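You operate a simulated robot arm through the tools that you are given. There is no shell and no other tool. Be economical: measure what you need, move in short steps, check, and stop when the job is done.

Carry out the task below with a simulated robot arm. There is one attempt and no reset: what you move stays moved.

Task
Push the right drawer of the grey cabinet shut. Then take the plugs carton and leave it on top of the red hand drum. Then fetch the desk microphone and stand it on the top of the high wall shelf. Do these in the order given. Set down upright: desk microphone.

The check looks at the end state, three seconds after you hand in, the way a careful person would. Anything else that was tipped, shoved, dropped, spilled or broken makes it a failure.

Robot
A 7-joint arm with a two-finger parallel gripper on a trunk, on a base that drives. Base frame: it is fixed to the floor where the robot stands at the start and does not move with it; the origin is under the middle of the robot, x ahead of it, y to its left, z up. Readings come in mm, degrees, newtons and seconds.
Its first joint turns from -166.0 to 166.0 degrees. Places, roughly: desk microphone [-7000, 5250, 750]; plugs carton [-5750, 2500, 750]; red hand drum [-6000, 2750, 1000]; right drawer of the grey cabinet [800, 100, 800]; top of the high wall shelf [-3400, 4900, 1700]. Payload 4.4 kg.
The TCP is the grasp point between the finger pads, 23 mm short of the fingertips. In the tool frame z runs along the fingers and y along their closing line. Largest opening 94 mm; finger width 38, thickness 10; the body of the gripper, 54 by 96 mm, starts 39 mm behind the TCP.
Orientation is that of the tool frame in the base frame, as a unit quaternion [w, x, y, z]. With the fingers straight down and closing along the base's y, the tool's x points along the base's -x, its y along +y and its z along -z.

Tools
- The arm moves only by the tool arm_command. Its argument "rows" is one flat list of numbers, 7 for each row, row after row: the turn, a rotation vector about the tool's x, y, z in degrees, then the shift along the tool's x, y, z in mm, then the opening in per cent of the stroke, from 0 (shut) to 100 (fully open). In form: [ax, ay, az, tx, ty, tz, grip, ax, ay, az, tx, ty, tz, grip, ...]. A call has 1 to 10 rows; each row is the pose to reach, as a shift and turn from the pose commanded when the call began, along the tool's axes at that moment. Each row takes 0.2 s and may step no farther than 50 mm and 8.6 degrees from the row before; otherwise, or with a gripper value out of range, the whole call is refused. A pose out of reach is approached as far as the arm can. The call stops where the force on the tool passes 40 N (or 10 N more than at its start, if that is more) or the arm is blocked; 0.2 s more then pass. The fingers move at their own pace (about 108 mm/s each) and stop on an object; they squeeze with about 32 N. The grip force told is the motor's: it shows also when the fingers shut on nothing. Time passes only in rows, and 0.2 s behind the last, so rows that repeat a pose let the fingers close. It gives the time, the measured TCP pose, the force on the tool (base axes), the opening and the grip force at its end, in the units of the frame above (readings bear some noise), with the torque about the TCP (base axes, N m) and any sound that the robot's microphone picked up, and new pictures: "show" is both (left out), scene, wrist or none.
- Cameras (640 x 400 px; columns grow to the right, rows downward): "scene" is now at [162.9, 197.5, 1442.5]; the picture's right is [-0.50, -0.87, 0.00], its down [-0.69, 0.39, -0.60] and it looks along [0.52, -0.30, -0.80] (base axes); focal length 269 px, centre (320, 200). "wrist" rides on the gripper at [86, 16, -74] in the tool frame; the picture's right is [-0.18, 0.98, 0.00], its down [-0.58, -0.11, -0.81] and it looks along [-0.79, -0.15, 0.59] (tool axes); focal length 243 px, centre (320, 200). There is no depth. A picture from a camera that has moved, and an enlarged one, comes with that camera's place and axes in the base frame and with its lens.
- base_move(legs): drives the robot by 1 to 6 legs, each [ahead, left, turn to the left] in mm, mm and degrees, along the robot's own axes; the way and the turn of a leg run together, so that a leg with both is an arc; at most 1500 mm and 180 degrees a leg. The arm and the cameras ride along, it lands a little off, and it stops where it bumps. It gives what a move gives, and a new picture of the scene camera.
- aim_head(pan, tilt): turns the head with the scene camera to pan (to the left, within 120 degrees either way) and tilt (down, from -29 to 69), counted from straight ahead of the robot. It gives what a move gives, and a new picture of the scene camera.
- close_up(camera, box): a new picture of the part [left, top, right, bottom] of that camera's present view, enlarged. No time passes.
- sign_off(): hands the job in; it is judged then, once.

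Work in short steps. Places have to be worked out from the pictures, the camera data and where the tool is seen: move nearer, look again, correct. Check each grasp and each placing, and mend what went wrong. You have 165 turns and 260 pictures in all, those below and enlarged ones among them. Open the gripper and draw the arm clear of the work before you hand the job in, unless the task says otherwise; then end with one line.

The tools are called after "Request:" by a JSON object that holds its "op" and its "data". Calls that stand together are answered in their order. arm_command: Moves the arm, as the interface text tells. Its arguments: {"type":"object","properties":{"rows":{"type":"array","items":{"type":"number"}},"show":{"type":"string","enum":["both","scene","wrist","none"]}},"required":["rows"]} The other tools are called the same way: base_move (legs) drives the base; aim_head (pan, tilt) turns the head that bears the scene camera; close_up (camera, box) takes an enlarged picture of a part of a camera's view; sign_off () hands the job in.

At the start:

```text
t: 0.0
tcp_pos: [560.5, 194.0, 1046.3]
ee_rot: [-0.001, 0.001, 1.0, 0.001]
wrist_force: [0.2, 0.7, 0.4]
wrist_torque: [-0.01, -0.03, -0.04]
gripper_width: 93.9
gripper_force: 0.0
robot x, y, heading: [-0.0, 2.2, 0.3]
head pan, tilt: [-29.7, 52.8]
```

scene: 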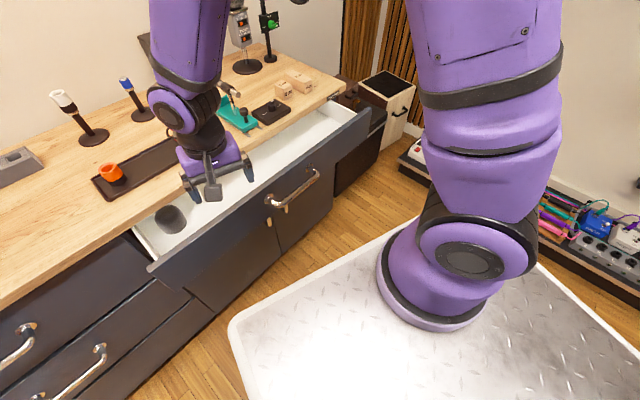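
wrist: 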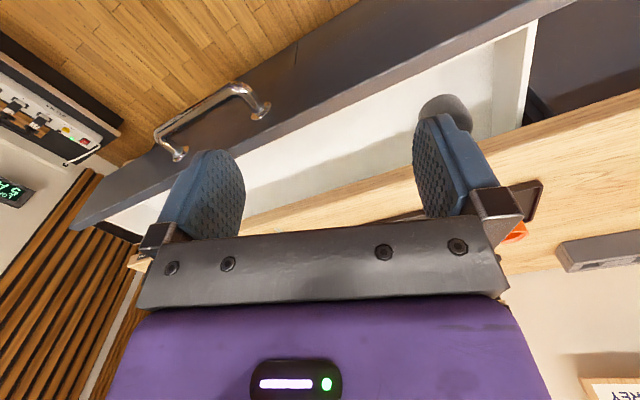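

I'll first look more closely at the drawer and what's in it.

Request:
{"op": "close_up", "data": {"camera": "scene", "box": [80, 60, 400, 300]}}

Request:
{"op": "aim_head", "data": {"pan": 0, "tilt": 40}}

```text
1.67 times, centred on (240, 180) of scene
camera zoom: at [162.9, 197.5, 1442.5], right [-0.5, -0.87, 0.0], down [-0.69, 0.39, -0.6], along [0.52, -0.3, -0.8], focal length 448 px, centre (453, 233)
```

zoom: 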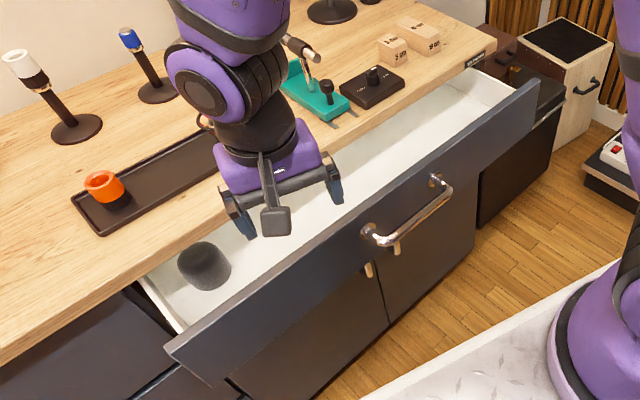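

```text
t: 0.9
tcp_pos: [559.6, 192.9, 1046.5]
ee_rot: [-0.001, 0.0, 1.0, 0.0]
wrist_force: [0.0, 0.2, 0.0]
wrist_torque: [-0.02, -0.03, 0.0]
gripper_width: 94.0
gripper_force: 0.0
robot x, y, heading: [-4.2, -0.4, -0.0]
head pan, tilt: [0.0, 40.0]
camera scene: at [183.4, 234.2, 1460.4], right [0.0, -1.0, 0.0], down [-0.64, 0.0, -0.77], along [0.77, 0.0, -0.64], focal length 269 px, centre (320, 200)
```

scene: 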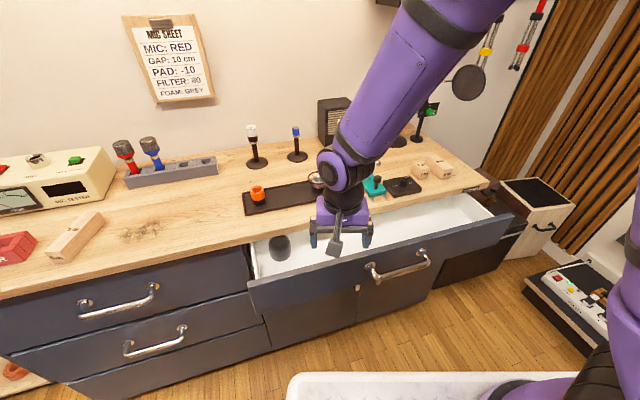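

The drawer's front runs about 17° askew; its top edge is at z≈840 from about (581,418) to (833,-407), and the handle is near the middle. I back off a little to have room, and close the fingers while pitching the tool forward.

Request:
{"op": "base_move", "data": {"legs": [[-200, 0, 0]]}}

Request:
{"op": "arm_command", "data": {"rows": [0, 0, -8.5, 0, 0, 0, 0, 0, 0, -17, 0, 0, 0, 0], "show": "none"}}

Request:
{"op": "arm_command", "data": {"rows": [0, -8.5, 0, 0, 0, 0, 0, 0, -17, 0, 0, 0, 0, 0, 0, -25.5, 0, 0, 0, 0, 0, 0, -34, 0, 0, 0, 0, 0, 0, -42.5, 0, 0, 0, 0, 0, 0, -51, 0, 0, 0, 0, 0, 0, -59.5, 0, 0, 0, 0, 0, 0, -68, 0, 0, 0, 0, 0, 0, -70, 0, 0, 0, 0, 0]}}

```text
t: 2.6
tcp_pos: [354.7, 191.8, 1045.7]
ee_rot: [-0.001, 0.002, 1.0, 0.0]
wrist_force: [-0.5, 0.2, -0.3]
wrist_torque: [-0.01, -0.02, -0.03]
gripper_width: 94.1
gripper_force: 0.1
robot x, y, heading: [-208.6, -0.5, -0.4]
head pan, tilt: [0.0, 40.0]
camera scene: at [-21.0, 233.8, 1460.4], right [-0.01, -1.0, 0.0], down [-0.64, 0.0, -0.77], along [0.77, 0.0, -0.64], focal length 269 px, centre (320, 200)
```

scene: 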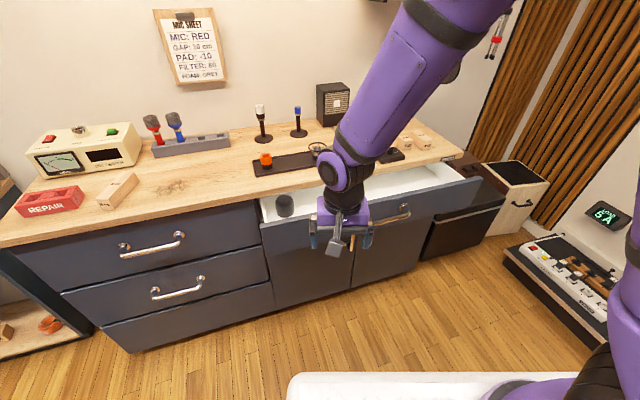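

```text
t: 3.2
tcp_pos: [355.9, 191.1, 1045.5]
ee_rot: [0.0, -0.146, 0.989, 0.0]
wrist_force: [-0.6, -0.1, 0.4]
wrist_torque: [-0.01, -0.02, -0.02]
gripper_width: 0.1
gripper_force: 32.2
robot x, y, heading: [-206.7, -0.6, -0.3]
head pan, tilt: [0.0, 40.0]
```

```text
t: 5.1
tcp_pos: [408.5, 226.9, 1089.1]
ee_rot: [0.559, -0.038, 0.816, 0.141]
wrist_force: [-0.9, 1.2, -0.4]
wrist_torque: [-0.03, -0.06, -0.03]
gripper_width: 0.0
gripper_force: 31.9
out of reach, approached as far as the arm can: row 5, 6, 7, 8, 9
robot x, y, heading: [-205.7, -2.0, -0.4]
head pan, tilt: [0.0, 40.0]
stopped in row 9: the arm was blocked; the commanded pose is now the measured one
camera scene: at [-53.4, 238.2, 1421.9], right [0.07, -1.0, 0.0], down [-0.94, -0.07, -0.32], along [0.32, 0.02, -0.95], focal length 269 px, centre (320, 200)
camera wrist: at [304.8, 230.8, 1038.0], right [-0.15, 0.92, 0.35], down [-0.49, -0.38, 0.79], along [0.86, -0.06, 0.51], focal length 243 px, centre (320, 200)
```

scene: 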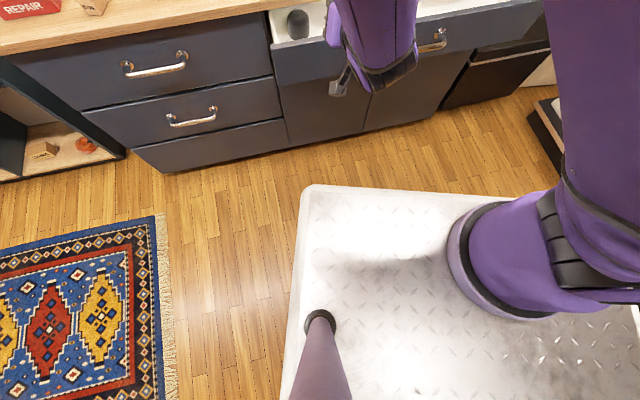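
wrist: 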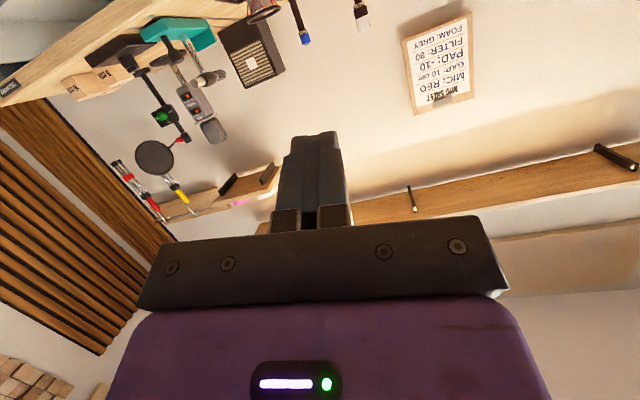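

The tool is now pitched forward (~20° down, 17° yaw) but had been too close to pitch in place. I move it forward, down and right to sit just in front of the drawer face, left of the handle.

Request:
{"op": "arm_command", "data": {"rows": [0, 0, 0, 24.5, -23.8, 29.4, 0, 0, 0, 0, 49, -47.7, 58.8, 0, 0, 0, 0, 73.5, -71.5, 88, 0, 0, 0, 0, 98, -95.4, 117.5, 0, 0, 0, 0, 122.5, -119.2, 147, 0, 0, 0, 0, 147, -143, 176, 0, 0, 0, 0, 171.5, -166.9, 205.6, 0, 0, 0, 0, 196, -190.7, 235, 0]}}

```text
t: 6.9
tcp_pos: [587.6, 128.9, 793.3]
ee_rot: [0.559, -0.04, 0.816, 0.141]
wrist_force: [-0.3, 1.0, 0.0]
wrist_torque: [0.01, 0.0, -0.03]
gripper_width: 0.0
gripper_force: 32.2
robot x, y, heading: [-203.5, -0.7, -0.1]
head pan, tilt: [0.0, 40.0]
camera scene: at [-21.5, 234.0, 1460.4], right [-0.01, -1.0, 0.0], down [-0.64, 0.0, -0.77], along [0.77, 0.0, -0.64], focal length 269 px, centre (320, 200)
camera wrist: at [484.8, 132.1, 741.8], right [-0.15, 0.92, 0.35], down [-0.49, -0.38, 0.79], along [0.86, -0.05, 0.51], focal length 243 px, centre (320, 200)
```

scene: 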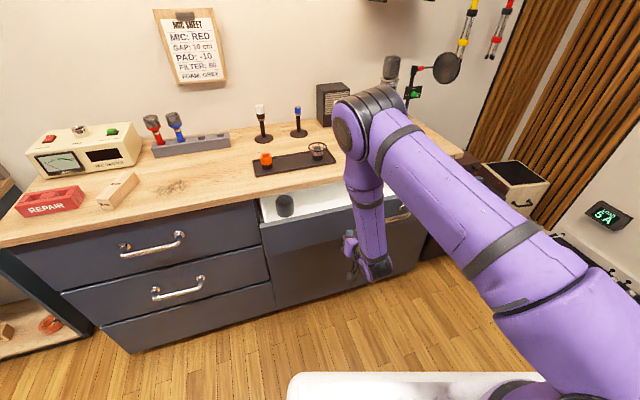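
wrist: 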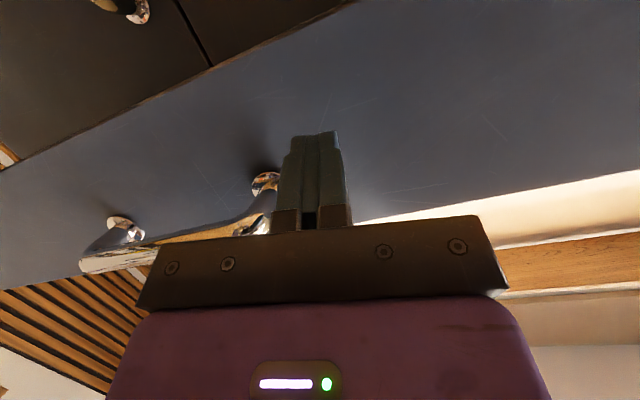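

The tool is just left of the handle; I shift 40 mm left for clearance, then advance along the drawer's push direction.

Request:
{"op": "arm_command", "data": {"rows": [0, 0, 0, 8, 39, 0, 0, 0, 0, 0, 1.4, 40.4, 18.8, 0, 0, 0, 0, -5.1, 41.8, 37.6, 0, 0, 0, 0, -11.7, 43.1, 56.4, 0, 0, 0, 0, -18.2, 44.5, 75.2, 0, 0, 0, 0, -24.8, 45.9, 94, 0]}}

```text
t: 8.3
tcp_pos: [674.1, 195.7, 793.1]
ee_rot: [0.559, -0.041, 0.816, 0.141]
wrist_force: [-0.1, -0.6, 0.3]
wrist_torque: [-0.02, -0.02, -0.02]
gripper_width: 0.0
gripper_force: 32.2
robot x, y, heading: [-210.8, 3.3, -0.5]
head pan, tilt: [0.0, 40.0]
camera scene: at [-21.0, 233.7, 1460.4], right [-0.01, -1.0, 0.0], down [-0.64, 0.0, -0.77], along [0.77, 0.0, -0.64], focal length 269 px, centre (320, 200)
camera wrist: at [570.5, 200.1, 741.5], right [-0.15, 0.92, 0.35], down [-0.49, -0.38, 0.79], along [0.86, -0.05, 0.51], focal length 243 px, centre (320, 200)
```

scene: 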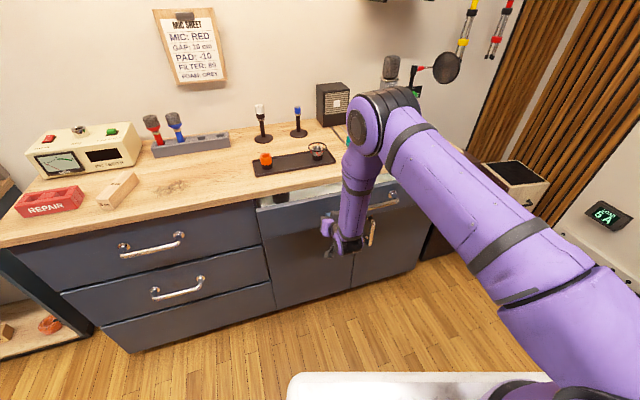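
wrist: 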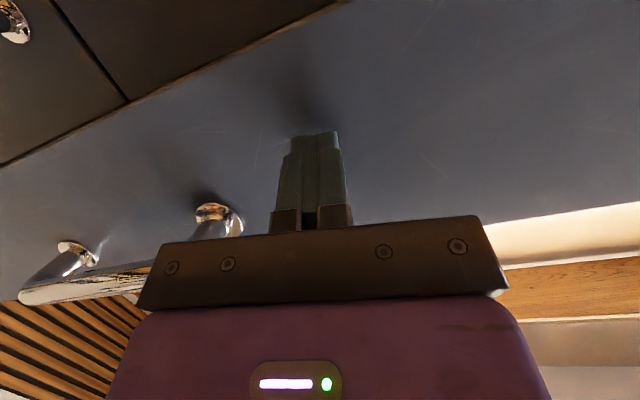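

The drawer is sliding shut smoothly with no force; I look at the foam by the counter edge and keep pushing.

Request:
{"op": "arm_command", "data": {"rows": [0, 0, 0, -5, 1, 14, 0, 0, 0, 0, -10, 2, 28, 0, 0, 0, 0, -15, 3, 42, 0], "show": "none"}}

Request:
{"op": "close_up", "data": {"camera": "scene", "box": [220, 130, 440, 270]}}

```text
t: 9.1
tcp_pos: [715.8, 206.9, 792.4]
ee_rot: [0.559, -0.041, 0.816, 0.141]
wrist_force: [-1.0, -0.3, -0.3]
wrist_torque: [-0.02, 0.0, 0.0]
gripper_width: 0.0
gripper_force: 32.4
robot x, y, heading: [-201.8, 0.5, -0.7]
head pan, tilt: [0.0, 40.0]
```

```text
2.86 times, centred on (330, 200) of scene
camera zoom: at [-20.9, 233.7, 1460.4], right [-0.01, -1.0, 0.0], down [-0.64, 0.0, -0.77], along [0.77, 0.0, -0.64], focal length 768 px, centre (291, 200)
```

zoom: 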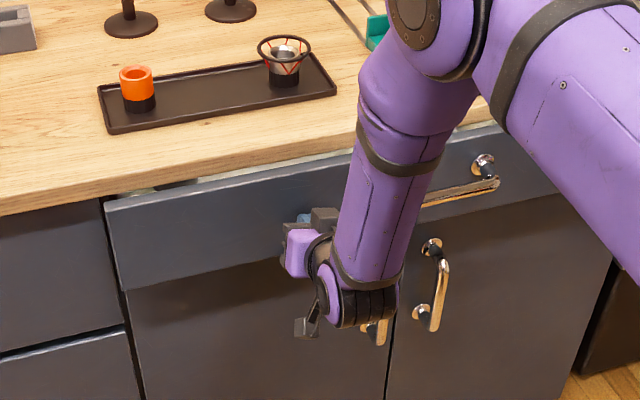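

Nearly closed; continuing until contact with the stop.

Request:
{"op": "arm_command", "data": {"rows": [0, 0, 0, -4, 0.8, 11, 0, 0, 0, 0, -8, 1.6, 22, 0, 0, 0, 0, -11, 2.3, 32, 0, 0, 0, 0, -14, 3, 41, 0, 0, 0, 0, -17, 3.6, 50, 0], "show": "none"}}

Request:
{"op": "close_up", "data": {"camera": "scene", "box": [220, 130, 440, 270]}}

```text
t: 10.2
tcp_pos: [754.6, 221.1, 791.2]
ee_rot: [0.557, -0.04, 0.818, 0.14]
wrist_force: [-28.4, -10.8, 20.2]
wrist_torque: [0.38, -0.79, 0.04]
gripper_width: 0.0
gripper_force: 32.2
robot x, y, heading: [-206.0, 5.2, -0.6]
head pan, tilt: [0.0, 40.0]
stopped in row 5: the force on the tool passed its limit at 64 N (the readings are from after the stop); the commanded pose is now the measured one
```

```text
2.86 times, centred on (330, 200) of scene
camera zoom: at [-23.3, 232.7, 1460.8], right [-0.01, -1.0, 0.0], down [-0.64, 0.0, -0.77], along [0.77, 0.0, -0.64], focal length 768 px, centre (291, 200)
```

zoom: 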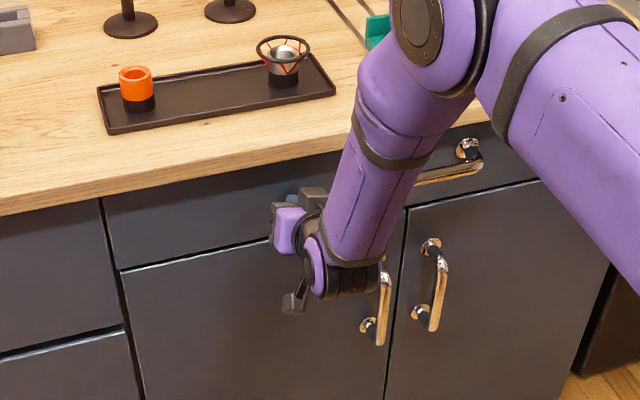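

Shut against its stop. I withdraw straight back and look.

Request:
{"op": "arm_command", "data": {"rows": [0, 0, 0, 8, -1.7, -23.5, 0, 0, 0, 0, 16, -3.4, -47, 0, 0, 0, 0, 30, -6.8, -94, 0, 0, 0, 0, 40, -9, -140, 0], "show": "none"}}

Request:
{"op": "base_move", "data": {"legs": [[-300, 0, 0]]}}

```text
t: 11.2
tcp_pos: [618.3, 177.6, 798.1]
ee_rot: [0.558, -0.04, 0.817, 0.139]
wrist_force: [-0.6, 0.4, 0.0]
wrist_torque: [0.0, -0.03, 0.01]
gripper_width: 0.0
gripper_force: 32.0
robot x, y, heading: [-207.5, 2.6, -0.7]
head pan, tilt: [0.0, 40.0]
```

```text
t: 13.3
tcp_pos: [318.0, 176.7, 798.8]
ee_rot: [0.557, -0.039, 0.818, 0.139]
wrist_force: [-0.3, 0.3, 0.4]
wrist_torque: [0.0, -0.02, 0.01]
gripper_width: 0.1
gripper_force: 31.6
robot x, y, heading: [-510.8, 3.7, -0.4]
head pan, tilt: [0.0, 40.0]
camera scene: at [-322.4, 235.4, 1460.4], right [-0.01, -1.0, 0.0], down [-0.64, 0.01, -0.77], along [0.77, -0.01, -0.64], focal length 269 px, centre (320, 200)
```

scene: 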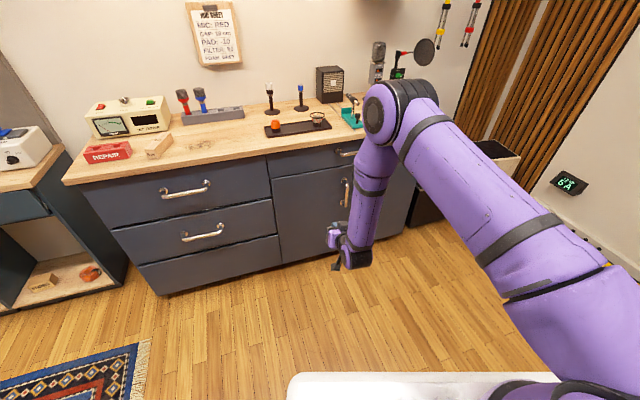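

The drawer is flush. I fold the arm back up to a tool-down carry pose, and look around the room behind me by turning.

Request:
{"op": "arm_command", "data": {"rows": [0, 8.5, 0, -18, 12, -36, 50, 0, 17, 0, -36, 24, -72, 50, 0, 25.5, 0, -54, 36, -108, 50, 0, 34, 0, -72, 48, -144, 50, 0, 42.5, 0, -90, 60, -180, 50, 0, 51, 0, -108, 72, -216, 50, 0, 59.5, 0, -126, 84, -252, 50, 0, 68, 0, -145, 97, -291, 50], "show": "none"}}

Request:
{"op": "base_move", "data": {"legs": [[-500, 0, 0], [0, 0, 160]]}}

Request:
{"op": "aim_head", "data": {"pan": 0, "tilt": 12}}

```text
t: 15.1
tcp_pos: [86.6, 178.2, 1048.3]
ee_rot: [0.003, -0.111, 0.989, 0.094]
wrist_force: [0.0, -0.3, -0.9]
wrist_torque: [-0.02, 0.02, 0.0]
gripper_width: 47.1
gripper_force: 0.1
robot x, y, heading: [-506.8, 0.9, -0.4]
head pan, tilt: [0.0, 40.0]
```

```text
t: 24.5
tcp_pos: [-1619.5, 47.1, 1047.5]
ee_rot: [0.091, 0.994, -0.065, -0.022]
wrist_force: [-0.4, -0.6, 0.1]
wrist_torque: [0.01, -0.02, -0.01]
gripper_width: 46.7
gripper_force: 0.0
robot x, y, heading: [-999.7, 6.1, 159.2]
head pan, tilt: [0.0, 40.0]
camera scene: at [-1259.5, -147.4, 1460.4], right [0.35, 0.94, 0.0], down [0.6, -0.23, -0.77], along [-0.72, 0.27, -0.64], focal length 269 px, centre (320, 200)
```

scene: 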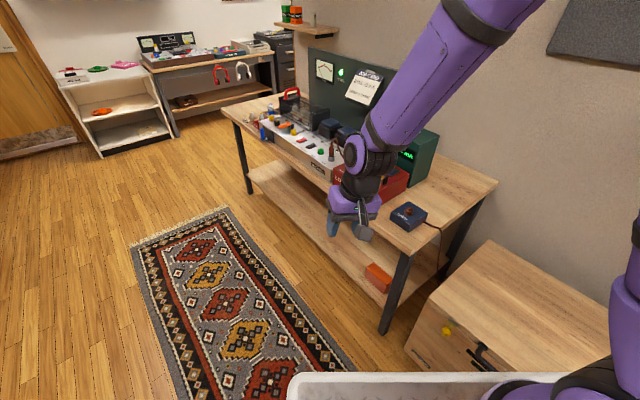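

```text
t: 25.5
tcp_pos: [-1618.9, 46.9, 1046.4]
ee_rot: [0.092, 0.993, -0.065, -0.021]
wrist_force: [0.3, 0.1, 0.0]
wrist_torque: [0.0, -0.04, 0.0]
gripper_width: 47.1
gripper_force: 0.0
robot x, y, heading: [-1002.5, 8.4, 159.4]
head pan, tilt: [0.0, 12.0]
camera scene: at [-1267.2, -144.5, 1504.8], right [0.35, 0.94, 0.0], down [0.2, -0.07, -0.98], along [-0.91, 0.35, -0.21], focal length 269 px, centre (320, 200)
```

scene: 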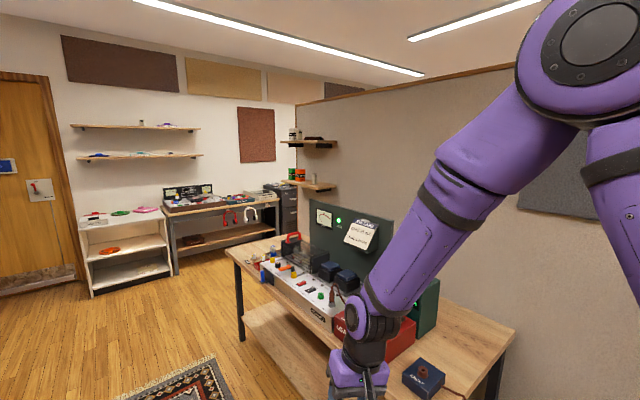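

The target area lies beyond a partition. I look round for the way past it.

Request:
{"op": "aim_head", "data": {"pan": -100, "tilt": 12}}

Request:
{"op": "aim_head", "data": {"pan": 60, "tilt": 12}}

Request:
{"op": "aim_head", "data": {"pan": 118, "tilt": 12}}

```text
t: 27.2
tcp_pos: [-1620.0, 47.6, 1048.4]
ee_rot: [0.091, 0.994, -0.064, -0.02]
wrist_force: [-0.4, -0.3, 0.6]
wrist_torque: [0.0, -0.02, 0.02]
gripper_width: 47.0
gripper_force: 0.1
robot x, y, heading: [-1002.2, 11.5, 159.0]
head pan, tilt: [-100.0, 12.0]
camera scene: at [-1132.4, -97.2, 1504.9], right [0.86, -0.51, 0.0], down [-0.11, -0.18, -0.98], along [0.5, 0.84, -0.21], focal length 269 px, centre (320, 200)
```

scene: 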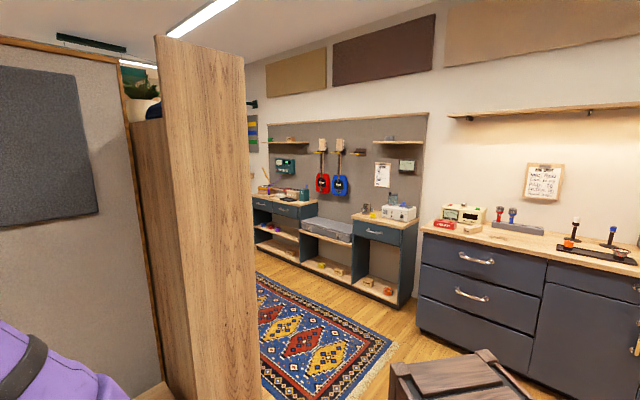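

```text
t: 29.7
tcp_pos: [-1619.9, 48.2, 1047.2]
ee_rot: [0.091, 0.993, -0.065, -0.022]
wrist_force: [0.3, 0.1, 0.5]
wrist_torque: [-0.01, 0.03, -0.04]
gripper_width: 47.2
gripper_force: 0.0
robot x, y, heading: [-999.4, 10.5, 158.9]
head pan, tilt: [60.0, 12.0]
camera scene: at [-1252.1, -236.5, 1504.9], right [-0.63, 0.77, 0.0], down [0.16, 0.13, -0.98], along [-0.76, -0.62, -0.21], focal length 269 px, centre (320, 200)
```

scene: 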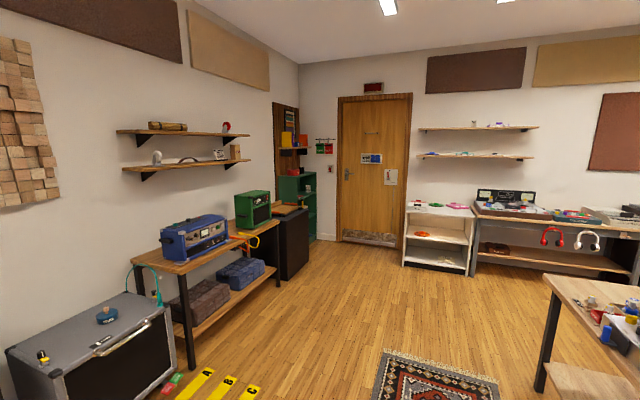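

```text
t: 30.9
tcp_pos: [-1619.4, 47.1, 1048.4]
ee_rot: [0.091, 0.994, -0.065, -0.021]
wrist_force: [-0.9, 0.3, 0.1]
wrist_torque: [0.0, 0.04, -0.02]
gripper_width: 46.9
gripper_force: 0.0
robot x, y, heading: [-1000.0, 9.9, 159.3]
head pan, tilt: [118.0, 12.0]
camera scene: at [-1168.2, -269.9, 1504.9], right [-0.99, -0.13, 0.0], down [-0.03, 0.21, -0.98], along [0.12, -0.97, -0.21], focal length 269 px, centre (320, 200)
```

scene: 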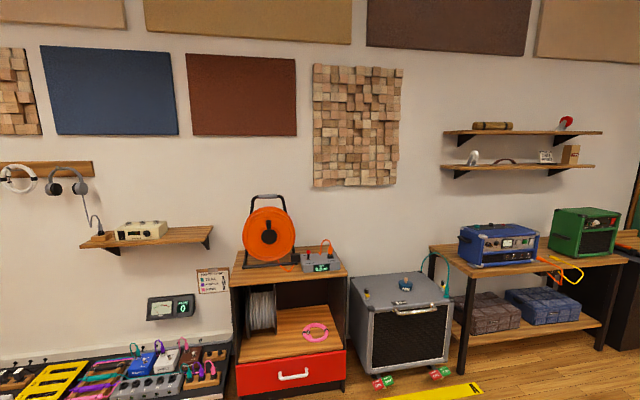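

The way through seems to be between the tall wooden cabinet end and the blue rug. I look lower there to measure it.

Request:
{"op": "aim_head", "data": {"pan": -100, "tilt": 45}}

Request:
{"op": "aim_head", "data": {"pan": -60, "tilt": 35}}

```text
t: 34.1
tcp_pos: [-1620.5, 47.4, 1047.6]
ee_rot: [0.091, 0.994, -0.065, -0.02]
wrist_force: [-0.4, 0.5, 0.5]
wrist_torque: [0.01, -0.02, 0.01]
gripper_width: 46.9
gripper_force: 0.0
robot x, y, heading: [-999.8, 6.8, 159.3]
head pan, tilt: [-100.0, 45.0]
camera scene: at [-1138.5, -107.5, 1453.2], right [0.86, -0.51, 0.0], down [-0.36, -0.61, -0.71], along [0.36, 0.61, -0.71], focal length 269 px, centre (320, 200)
```

scene: 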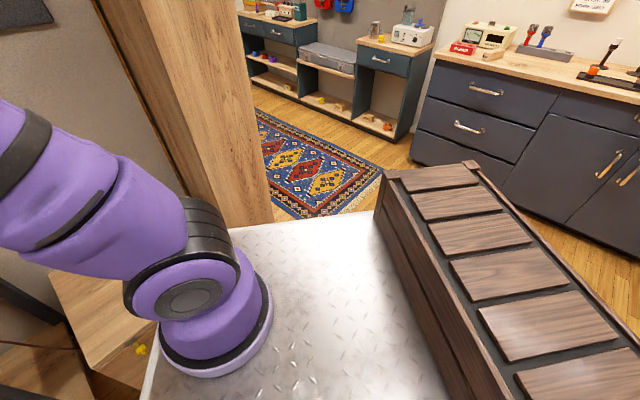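

```text
t: 35.2
tcp_pos: [-1619.0, 47.6, 1046.7]
ee_rot: [0.091, 0.994, -0.064, -0.021]
wrist_force: [0.0, 0.4, 0.2]
wrist_torque: [-0.03, 0.0, 0.01]
gripper_width: 46.6
gripper_force: 0.1
robot x, y, heading: [-999.6, 8.6, 158.9]
head pan, tilt: [-60.0, 35.0]
camera scene: at [-1194.1, -90.5, 1468.0], right [0.99, 0.16, 0.0], down [0.09, -0.57, -0.82], along [-0.13, 0.81, -0.57], focal length 269 px, centre (320, 200)
```

scene: 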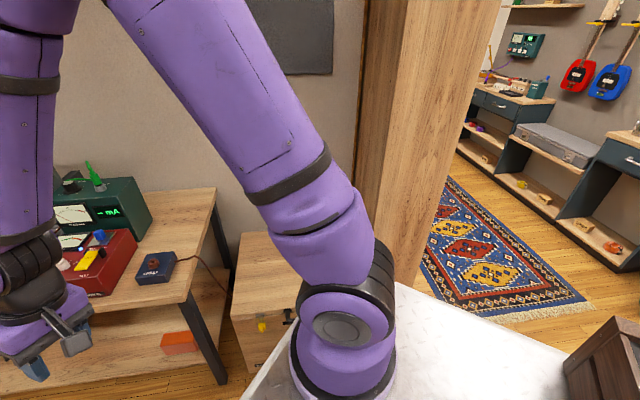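

I judge the corridor to run about 17° off the base axes. I back away from the partition bench, shift to the corridor's middle, then turn toward the rug.

Request:
{"op": "base_move", "data": {"legs": [[-360, -27, 0], [-473, -370, 0], [0, 0, -52]]}}

Request:
{"op": "aim_head", "data": {"pan": 0, "tilt": 25}}

```text
t: 42.9
tcp_pos: [-426.0, 605.2, 1048.1]
ee_rot: [0.073, 0.865, -0.493, -0.059]
wrist_force: [-0.6, 0.3, 0.1]
wrist_torque: [-0.02, -0.03, -0.02]
gripper_width: 47.0
gripper_force: 0.1
robot x, y, heading: [-77.9, 91.5, 107.3]
head pan, tilt: [-60.0, 35.0]
camera scene: at [-272.1, 183.4, 1468.0], right [0.73, -0.68, 0.0], down [-0.39, -0.42, -0.82], along [0.56, 0.6, -0.57], focal length 269 px, centre (320, 200)
```

scene: 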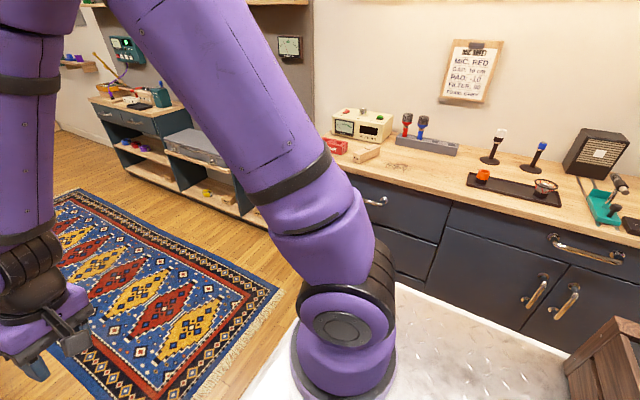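

```text
t: 44.2
tcp_pos: [-425.7, 604.6, 1046.1]
ee_rot: [0.072, 0.865, -0.493, -0.058]
wrist_force: [0.7, 0.0, 0.3]
wrist_torque: [0.0, 0.0, 0.02]
gripper_width: 47.0
gripper_force: 0.0
robot x, y, heading: [-76.3, 96.3, 107.3]
head pan, tilt: [0.0, 25.0]
camera scene: at [-359.2, 206.7, 1483.7], right [0.96, 0.3, 0.0], down [0.13, -0.4, -0.91], along [-0.27, 0.87, -0.42], focal length 269 px, centre (320, 200)
```

scene: 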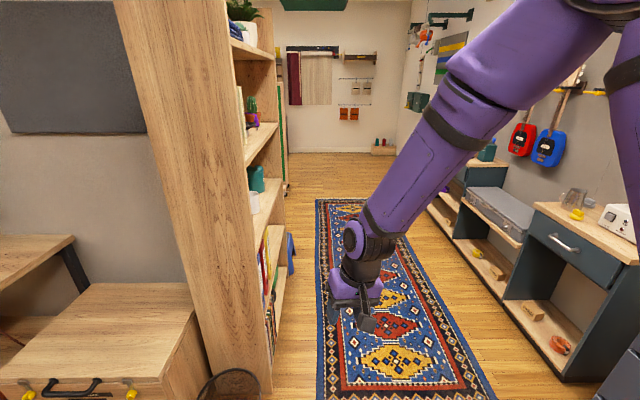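

The corridor ahead is clear: bookcase face at u≈-540, benches to the right beyond +900. I drive ahead with a slight shift to the right.

Request:
{"op": "base_move", "data": {"legs": [[500, -200, 0], [1450, 0, 0], [750, 0, 0]]}}

Request:
{"op": "aim_head", "data": {"pan": 75, "tilt": 20}}

```text
t: 57.7
tcp_pos: [-969.6, 3250.8, 1048.2]
ee_rot: [0.071, 0.859, -0.504, -0.06]
wrist_force: [0.2, 0.1, -0.4]
wrist_torque: [-0.01, 0.0, -0.01]
gripper_width: 47.1
gripper_force: 0.1
robot x, y, heading: [-633.6, 2729.9, 105.9]
head pan, tilt: [0.0, 25.0]
camera scene: at [-912.6, 2851.3, 1483.7], right [0.96, 0.28, 0.0], down [0.12, -0.41, -0.91], along [-0.25, 0.87, -0.42], focal length 269 px, centre (320, 200)
```

scene: 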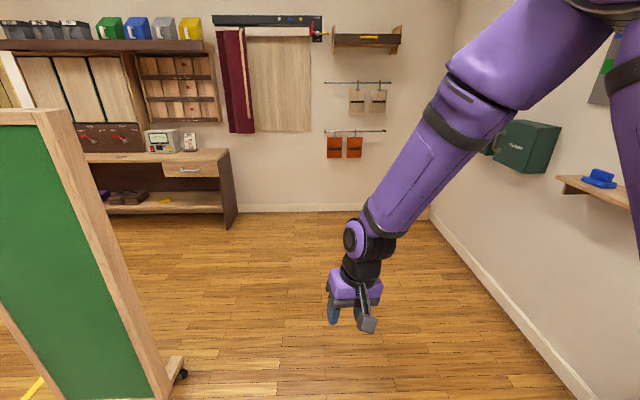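

```text
t: 59.1
tcp_pos: [-969.9, 3251.1, 1047.6]
ee_rot: [0.072, 0.859, -0.504, -0.059]
wrist_force: [0.9, 0.9, 1.0]
wrist_torque: [0.01, 0.01, 0.01]
gripper_width: 47.0
gripper_force: 0.2
robot x, y, heading: [-632.2, 2731.8, 106.2]
head pan, tilt: [75.0, 20.0]
camera scene: at [-980.3, 2761.1, 1491.8], right [-0.02, 1.0, 0.0], down [0.34, 0.01, -0.94], along [-0.94, -0.02, -0.34], focal length 269 px, centre (320, 200)
```

scene: 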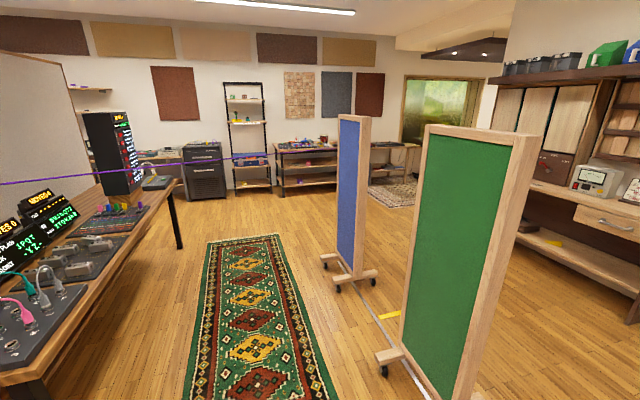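

I can see the far side: green rug lane between the bench on the left and the rolling boards on the right. There's a thin purple line across; I enlarge it and the carton's area.

Request:
{"op": "close_up", "data": {"camera": "scene", "box": [0, 100, 220, 240]}}

Request:
{"op": "close_up", "data": {"camera": "scene", "box": [200, 70, 440, 220]}}

```text
2.86 times, centred on (110, 170) of scene
camera zoom: at [-980.3, 2761.1, 1491.8], right [-0.02, 1.0, 0.0], down [0.34, 0.01, -0.94], along [-0.94, -0.02, -0.34], focal length 768 px, centre (920, 286)
```

zoom: 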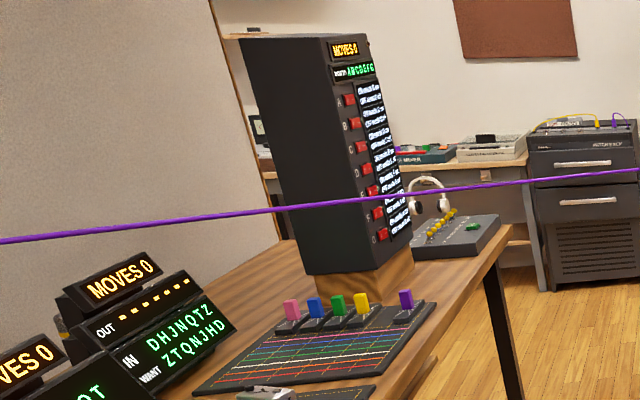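

```text
2.67 times, centred on (320, 145) of scene
camera zoom: at [-980.3, 2761.1, 1491.8], right [-0.02, 1.0, 0.0], down [0.34, 0.01, -0.94], along [-0.94, -0.02, -0.34], focal length 717 px, centre (320, 347)
```

zoom: 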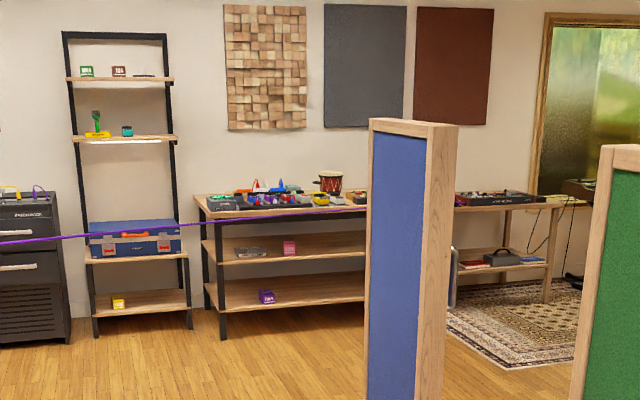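

A cord is strung across the lane, perhaps up to the blue board. I look further left to find its other end.

Request:
{"op": "aim_head", "data": {"pan": 115, "tilt": 25}}

Request:
{"op": "aim_head", "data": {"pan": 50, "tilt": 25}}

```text
t: 60.2
tcp_pos: [-969.4, 3250.7, 1047.2]
ee_rot: [0.072, 0.859, -0.504, -0.059]
wrist_force: [0.6, 0.6, 0.4]
wrist_torque: [-0.02, 0.03, 0.0]
gripper_width: 47.0
gripper_force: 0.0
robot x, y, heading: [-633.0, 2728.6, 105.9]
head pan, tilt: [115.0, 25.0]
camera scene: at [-956.7, 2702.2, 1483.8], right [-0.66, 0.75, 0.0], down [0.32, 0.28, -0.91], along [-0.68, -0.59, -0.42], focal length 269 px, centre (320, 200)
```

scene: 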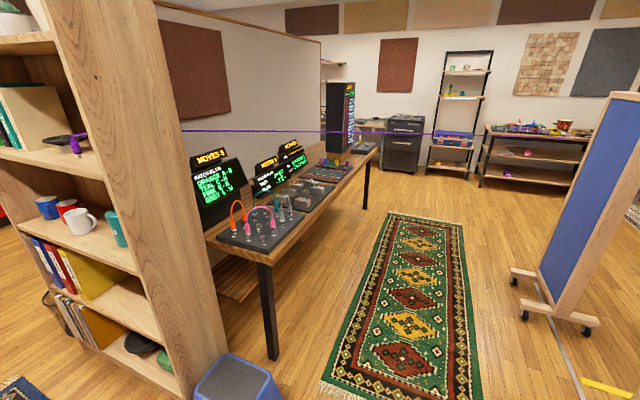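

```text
t: 61.6
tcp_pos: [-969.6, 3250.2, 1047.4]
ee_rot: [0.072, 0.859, -0.503, -0.058]
wrist_force: [-0.1, 0.5, 0.9]
wrist_torque: [0.0, -0.02, 0.04]
gripper_width: 47.2
gripper_force: 0.0
robot x, y, heading: [-635.9, 2729.8, 105.9]
head pan, tilt: [50.0, 25.0]
camera scene: at [-971.4, 2800.0, 1483.7], right [0.41, 0.91, 0.0], down [0.39, -0.17, -0.91], along [-0.83, 0.37, -0.42], focal length 269 px, centre (320, 200)
```

scene: 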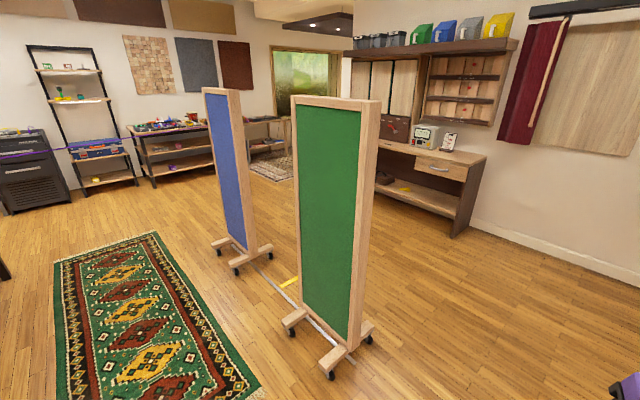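

The cord runs from the partition to the blue board, so that lane is closed. The other lane (between boards at v≈3.6–3.95 m and the bench at v≈5.5 m) is open; I drive ahead and turn into it.

Request:
{"op": "base_move", "data": {"legs": [[1400, 0, 0], [500, 0, 0], [0, 0, 91]]}}

Request:
{"op": "aim_head", "data": {"pan": 0, "tilt": 25}}

```text
t: 75.0
tcp_pos: [-1672.5, 4239.8, 1046.4]
ee_rot: [0.094, 0.963, 0.252, 0.008]
wrist_force: [0.3, 0.3, -0.2]
wrist_torque: [0.02, 0.01, 0.01]
gripper_width: 46.9
gripper_force: 0.0
robot x, y, heading: [-1153.6, 4579.1, -164.0]
head pan, tilt: [50.0, 25.0]
camera scene: at [-1224.7, 4238.2, 1483.7], right [-0.91, 0.41, 0.0], down [0.17, 0.39, -0.91], along [-0.37, -0.83, -0.42], focal length 269 px, centre (320, 200)
```

scene: 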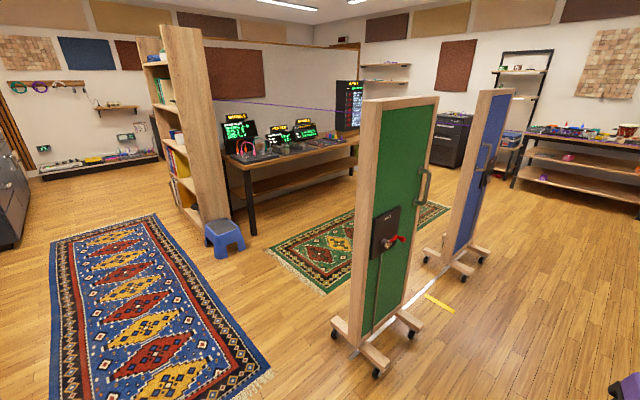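

```text
t: 76.2
tcp_pos: [-1673.2, 4238.6, 1046.5]
ee_rot: [0.092, 0.963, 0.253, 0.009]
wrist_force: [0.0, -1.2, -0.2]
wrist_torque: [0.0, -0.01, 0.03]
gripper_width: 47.1
gripper_force: 0.0
robot x, y, heading: [-1150.0, 4576.7, -163.8]
head pan, tilt: [0.0, 25.0]
camera scene: at [-1275.8, 4296.9, 1483.7], right [-0.28, 0.96, 0.0], down [0.41, 0.12, -0.91], along [-0.87, -0.25, -0.42], focal length 269 px, centre (320, 200)
```

scene: 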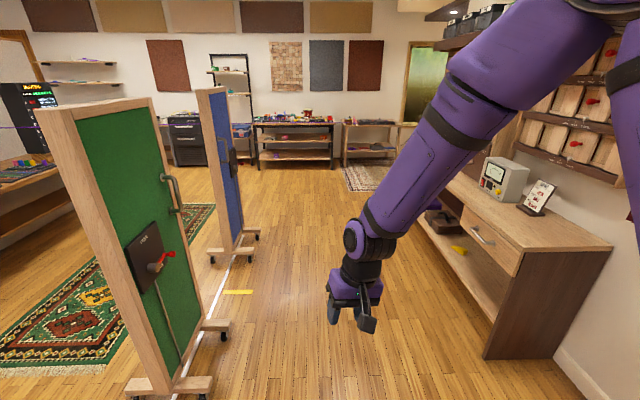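

The corridor is about 1.5 m wide and I am centred at v≈4.71 m. Driving down it.

Request:
{"op": "base_move", "data": {"legs": [[1450, 0, 0], [1450, 0, 0]]}}

```text
t: 90.1
tcp_pos: [-4442.3, 3432.3, 1049.7]
ee_rot: [0.094, 0.963, 0.254, 0.008]
wrist_force: [0.6, -0.2, 0.1]
wrist_torque: [0.01, -0.02, 0.02]
gripper_width: 46.8
gripper_force: 0.0
robot x, y, heading: [-3927.8, 3773.7, -163.7]
head pan, tilt: [0.0, 25.0]
camera scene: at [-4045.0, 3493.2, 1483.7], right [-0.28, 0.96, 0.0], down [0.41, 0.12, -0.91], along [-0.87, -0.26, -0.42], focal length 269 px, centre (320, 200)
```

scene: 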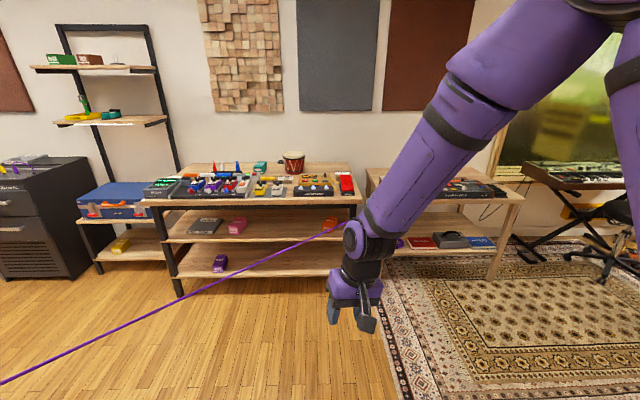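

The cord passes this way too; I enlarge the table and look left for the cord.

Request:
{"op": "close_up", "data": {"camera": "scene", "box": [130, 130, 390, 290]}}

Request:
{"op": "aim_head", "data": {"pan": 60, "tilt": 25}}

Request:
{"op": "aim_head", "data": {"pan": -40, "tilt": 25}}

```text
2.46 times, centred on (260, 210) of scene
camera zoom: at [-4045.0, 3493.2, 1483.7], right [-0.28, 0.96, 0.0], down [0.41, 0.12, -0.91], along [-0.87, -0.26, -0.42], focal length 662 px, centre (468, 175)
```

zoom: 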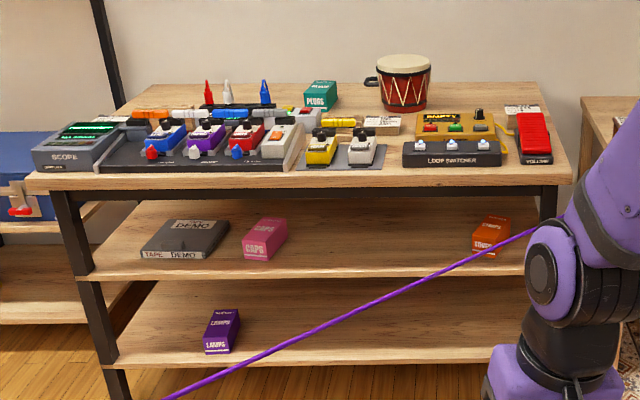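

```text
t: 91.4
tcp_pos: [-4441.5, 3433.1, 1048.0]
ee_rot: [0.093, 0.963, 0.253, 0.009]
wrist_force: [-0.4, 0.1, -0.2]
wrist_torque: [-0.03, 0.01, 0.0]
gripper_width: 46.7
gripper_force: 0.1
robot x, y, heading: [-3921.3, 3777.1, -163.7]
head pan, tilt: [60.0, 25.0]
camera scene: at [-3978.4, 3429.6, 1483.7], right [-0.97, 0.24, 0.0], down [0.1, 0.41, -0.91], along [-0.21, -0.88, -0.42], focal length 269 px, centre (320, 200)
```

scene: 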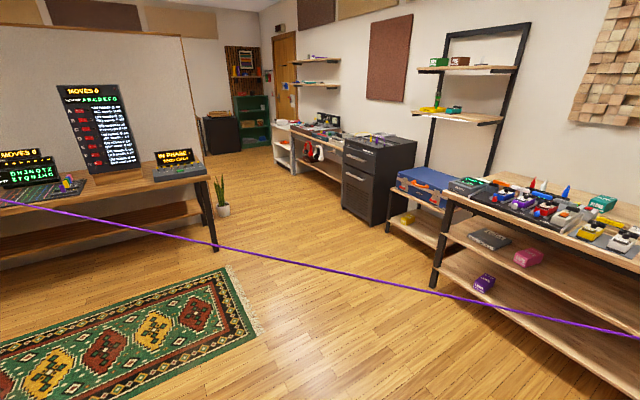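

```text
t: 93.2
tcp_pos: [-4441.7, 3434.1, 1047.7]
ee_rot: [0.093, 0.963, 0.253, 0.009]
wrist_force: [0.0, -0.3, -0.6]
wrist_torque: [0.0, -0.01, 0.01]
gripper_width: 47.1
gripper_force: 0.0
robot x, y, heading: [-3927.2, 3769.9, -163.6]
head pan, tilt: [-40.0, 25.0]
camera scene: at [-4041.0, 3556.1, 1483.7], right [0.4, 0.92, 0.0], down [0.39, -0.17, -0.91], along [-0.83, 0.36, -0.42], focal length 269 px, centre (320, 200)
```

scene: 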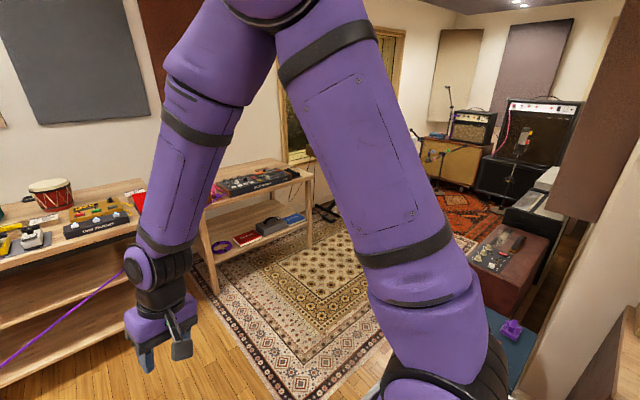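

The cord runs at about z 1.0–1.1 m, passing near (-4900, 3310, 960) some 850 mm from my axis, with its far end hidden by the arm. I turn right a bit so the arm uncovers it.

Request:
{"op": "base_move", "data": {"legs": [[0, 0, -35]]}}

Request:
{"op": "aim_head", "data": {"pan": 25, "tilt": 20}}

```text
t: 95.3
tcp_pos: [-4542.5, 3792.5, 1046.6]
ee_rot: [0.092, 0.994, -0.048, -0.019]
wrist_force: [-0.4, -0.6, -0.4]
wrist_torque: [-0.01, -0.02, -0.01]
gripper_width: 46.8
gripper_force: 0.1
robot x, y, heading: [-3924.0, 3773.0, 161.2]
head pan, tilt: [-40.0, 25.0]
camera scene: at [-4144.8, 3661.4, 1483.7], right [0.86, 0.52, 0.0], down [0.22, -0.36, -0.91], along [-0.47, 0.78, -0.42], focal length 269 px, centre (320, 200)
```

scene: 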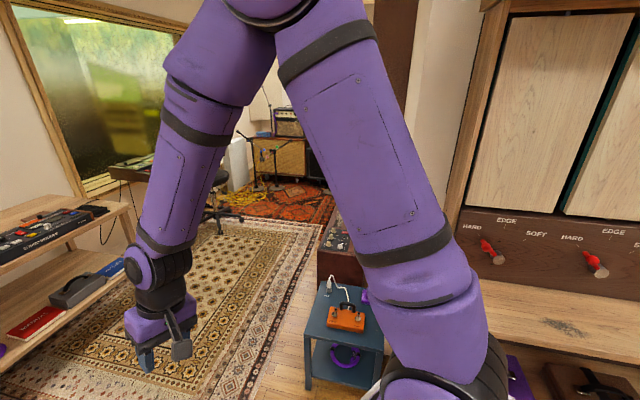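

```text
t: 96.6
tcp_pos: [-4543.3, 3791.8, 1047.2]
ee_rot: [0.091, 0.995, -0.047, -0.02]
wrist_force: [-0.1, -0.1, 0.3]
wrist_torque: [-0.02, 0.01, 0.01]
gripper_width: 47.0
gripper_force: 0.0
robot x, y, heading: [-3923.1, 3779.1, 160.9]
head pan, tilt: [25.0, 20.0]
camera scene: at [-4189.6, 3572.5, 1491.8], right [-0.11, 0.99, 0.0], down [0.34, 0.04, -0.94], along [-0.93, -0.1, -0.34], focal length 269 px, centre (320, 200)
```

scene: 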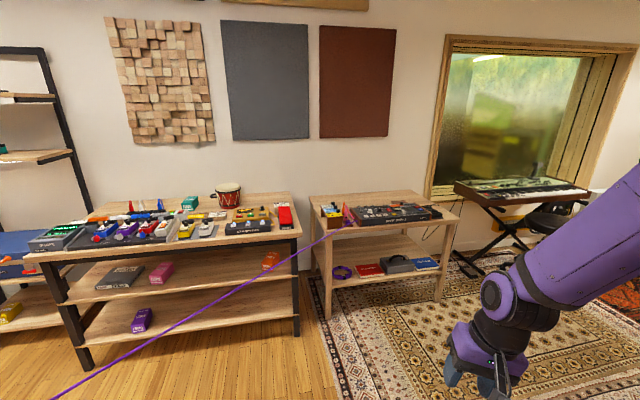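

The cord ends at the second table, so the carton's table can only be reached from its other side, round the partition's far end from the start room (gap of about 1.3 m there). I drive back the way I came.

Request:
{"op": "base_move", "data": {"legs": [[0, 0, 35.5], [-1450, 0, 0], [-1430, 0, 0], [0, 0, -90]]}}

```text
t: 116.0
tcp_pos: [-1485.5, 5079.7, 1046.3]
ee_rot: [0.071, 0.853, -0.513, -0.06]
wrist_force: [0.6, 0.7, -0.5]
wrist_torque: [0.01, -0.02, -0.02]
gripper_width: 47.0
gripper_force: 0.1
robot x, y, heading: [-1156.6, 4550.0, 104.7]
head pan, tilt: [25.0, 20.0]
camera scene: at [-1474.7, 4660.6, 1491.8], right [0.77, 0.64, 0.0], down [0.22, -0.26, -0.94], along [-0.6, 0.72, -0.34], focal length 269 px, centre (320, 200)
```

scene: 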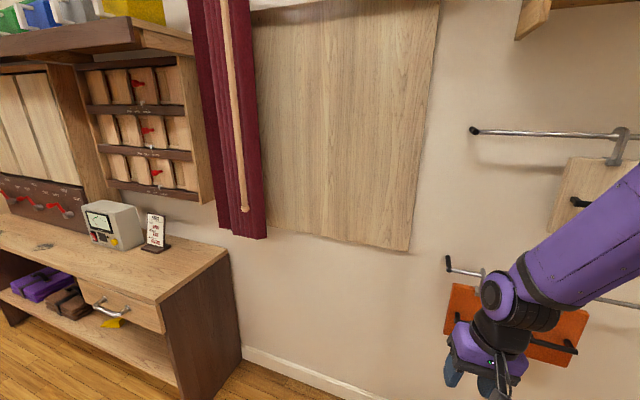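

Now back down the rug corridor to the start area.

Request:
{"op": "base_move", "data": {"legs": [[0, 0, 2.3], [-1450, 60, 0], [-1450, 0, 0], [-1450, 0, 0]]}}

```text
t: 137.2
tcp_pos: [-187.4, 911.9, 1047.5]
ee_rot: [0.074, 0.876, -0.473, -0.057]
wrist_force: [0.0, -1.6, 0.6]
wrist_torque: [0.04, 0.04, -0.01]
gripper_width: 47.1
gripper_force: 0.1
robot x, y, heading: [187.4, 415.5, 110.1]
head pan, tilt: [25.0, 20.0]
camera scene: at [-137.7, 496.4, 1491.8], right [0.71, 0.71, 0.0], down [0.24, -0.24, -0.94], along [-0.66, 0.66, -0.34], focal length 269 px, centre (320, 200)
```

scene: 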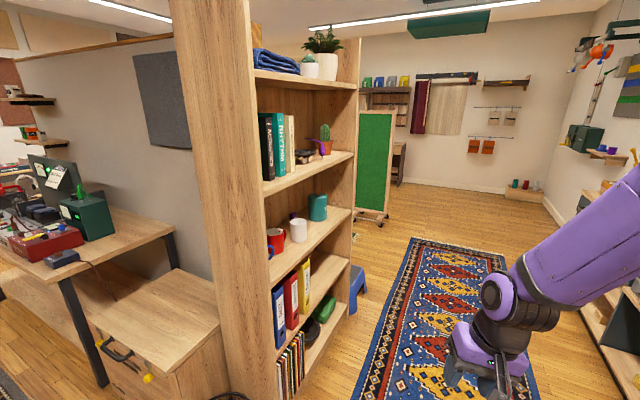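

Shift left a bit, turn to face down the start room, and advance.

Request:
{"op": "base_move", "data": {"legs": [[-172, 360, 0], [0, 0, 87], [1400, 0, 0]]}}

Request:
{"op": "aim_head", "data": {"pan": 0, "tilt": 25}}

```text
t: 150.1
tcp_pos: [-1970.4, -639.4, 1046.7]
ee_rot: [0.093, 0.96, 0.263, 0.01]
wrist_force: [0.1, -0.9, -0.3]
wrist_torque: [0.0, 0.02, -0.01]
gripper_width: 46.9
gripper_force: 0.1
robot x, y, heading: [-1458.3, -289.3, -162.6]
head pan, tilt: [25.0, 20.0]
camera scene: at [-1555.5, -606.0, 1491.8], right [-0.67, 0.74, 0.0], down [0.25, 0.23, -0.94], along [-0.69, -0.63, -0.34], focal length 269 px, centre (320, 200)
```

scene: 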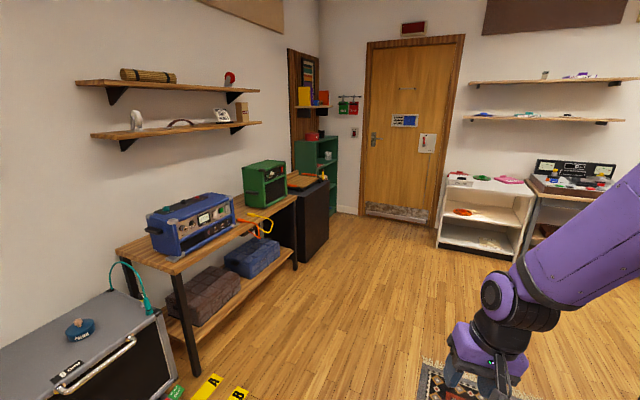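

```text
t: 151.0
tcp_pos: [-1970.7, -638.5, 1048.1]
ee_rot: [0.093, 0.96, 0.264, 0.01]
wrist_force: [-0.1, 0.0, 0.6]
wrist_torque: [0.03, 0.0, 0.0]
gripper_width: 46.9
gripper_force: 0.0
robot x, y, heading: [-1461.9, -287.3, -162.6]
head pan, tilt: [0.0, 25.0]
camera scene: at [-1574.6, -570.9, 1483.8], right [-0.3, 0.95, 0.0], down [0.4, 0.13, -0.91], along [-0.86, -0.27, -0.42], focal length 269 px, centre (320, 200)
```

scene: 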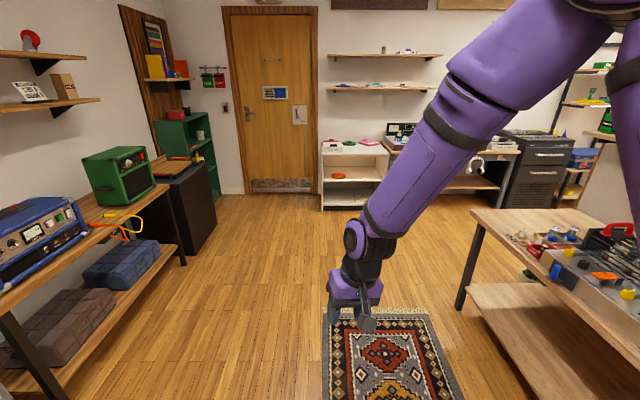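

The lane ahead is clear; the bench ends at u≈-3.1 m. I drive to u≈-3.78 m and turn right to face the gap.

Request:
{"op": "base_move", "data": {"legs": [[1450, 0, 0], [850, 0, 0], [0, 0, -90]]}}

```text
t: 166.3
tcp_pos: [-3992.6, -460.5, 1048.0]
ee_rot: [0.073, 0.858, -0.505, -0.06]
wrist_force: [-0.7, -0.4, 0.1]
wrist_torque: [-0.02, -0.01, 0.01]
gripper_width: 47.0
gripper_force: 0.0
robot x, y, heading: [-3658.4, -980.3, 105.7]
head pan, tilt: [0.0, 25.0]
camera scene: at [-3938.3, -860.9, 1483.7], right [0.96, 0.27, 0.0], down [0.11, -0.41, -0.91], along [-0.24, 0.87, -0.42], focal length 269 px, centre (320, 200)
```

scene: 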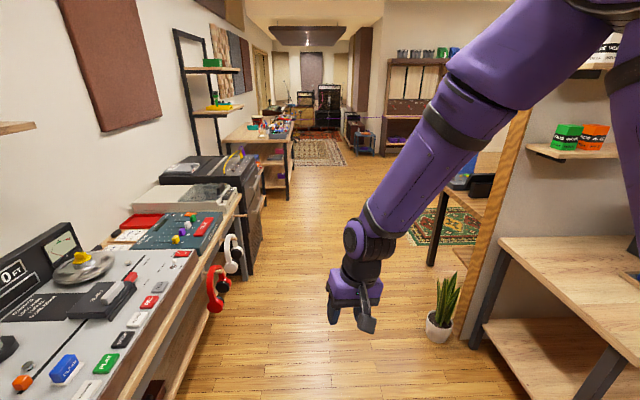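

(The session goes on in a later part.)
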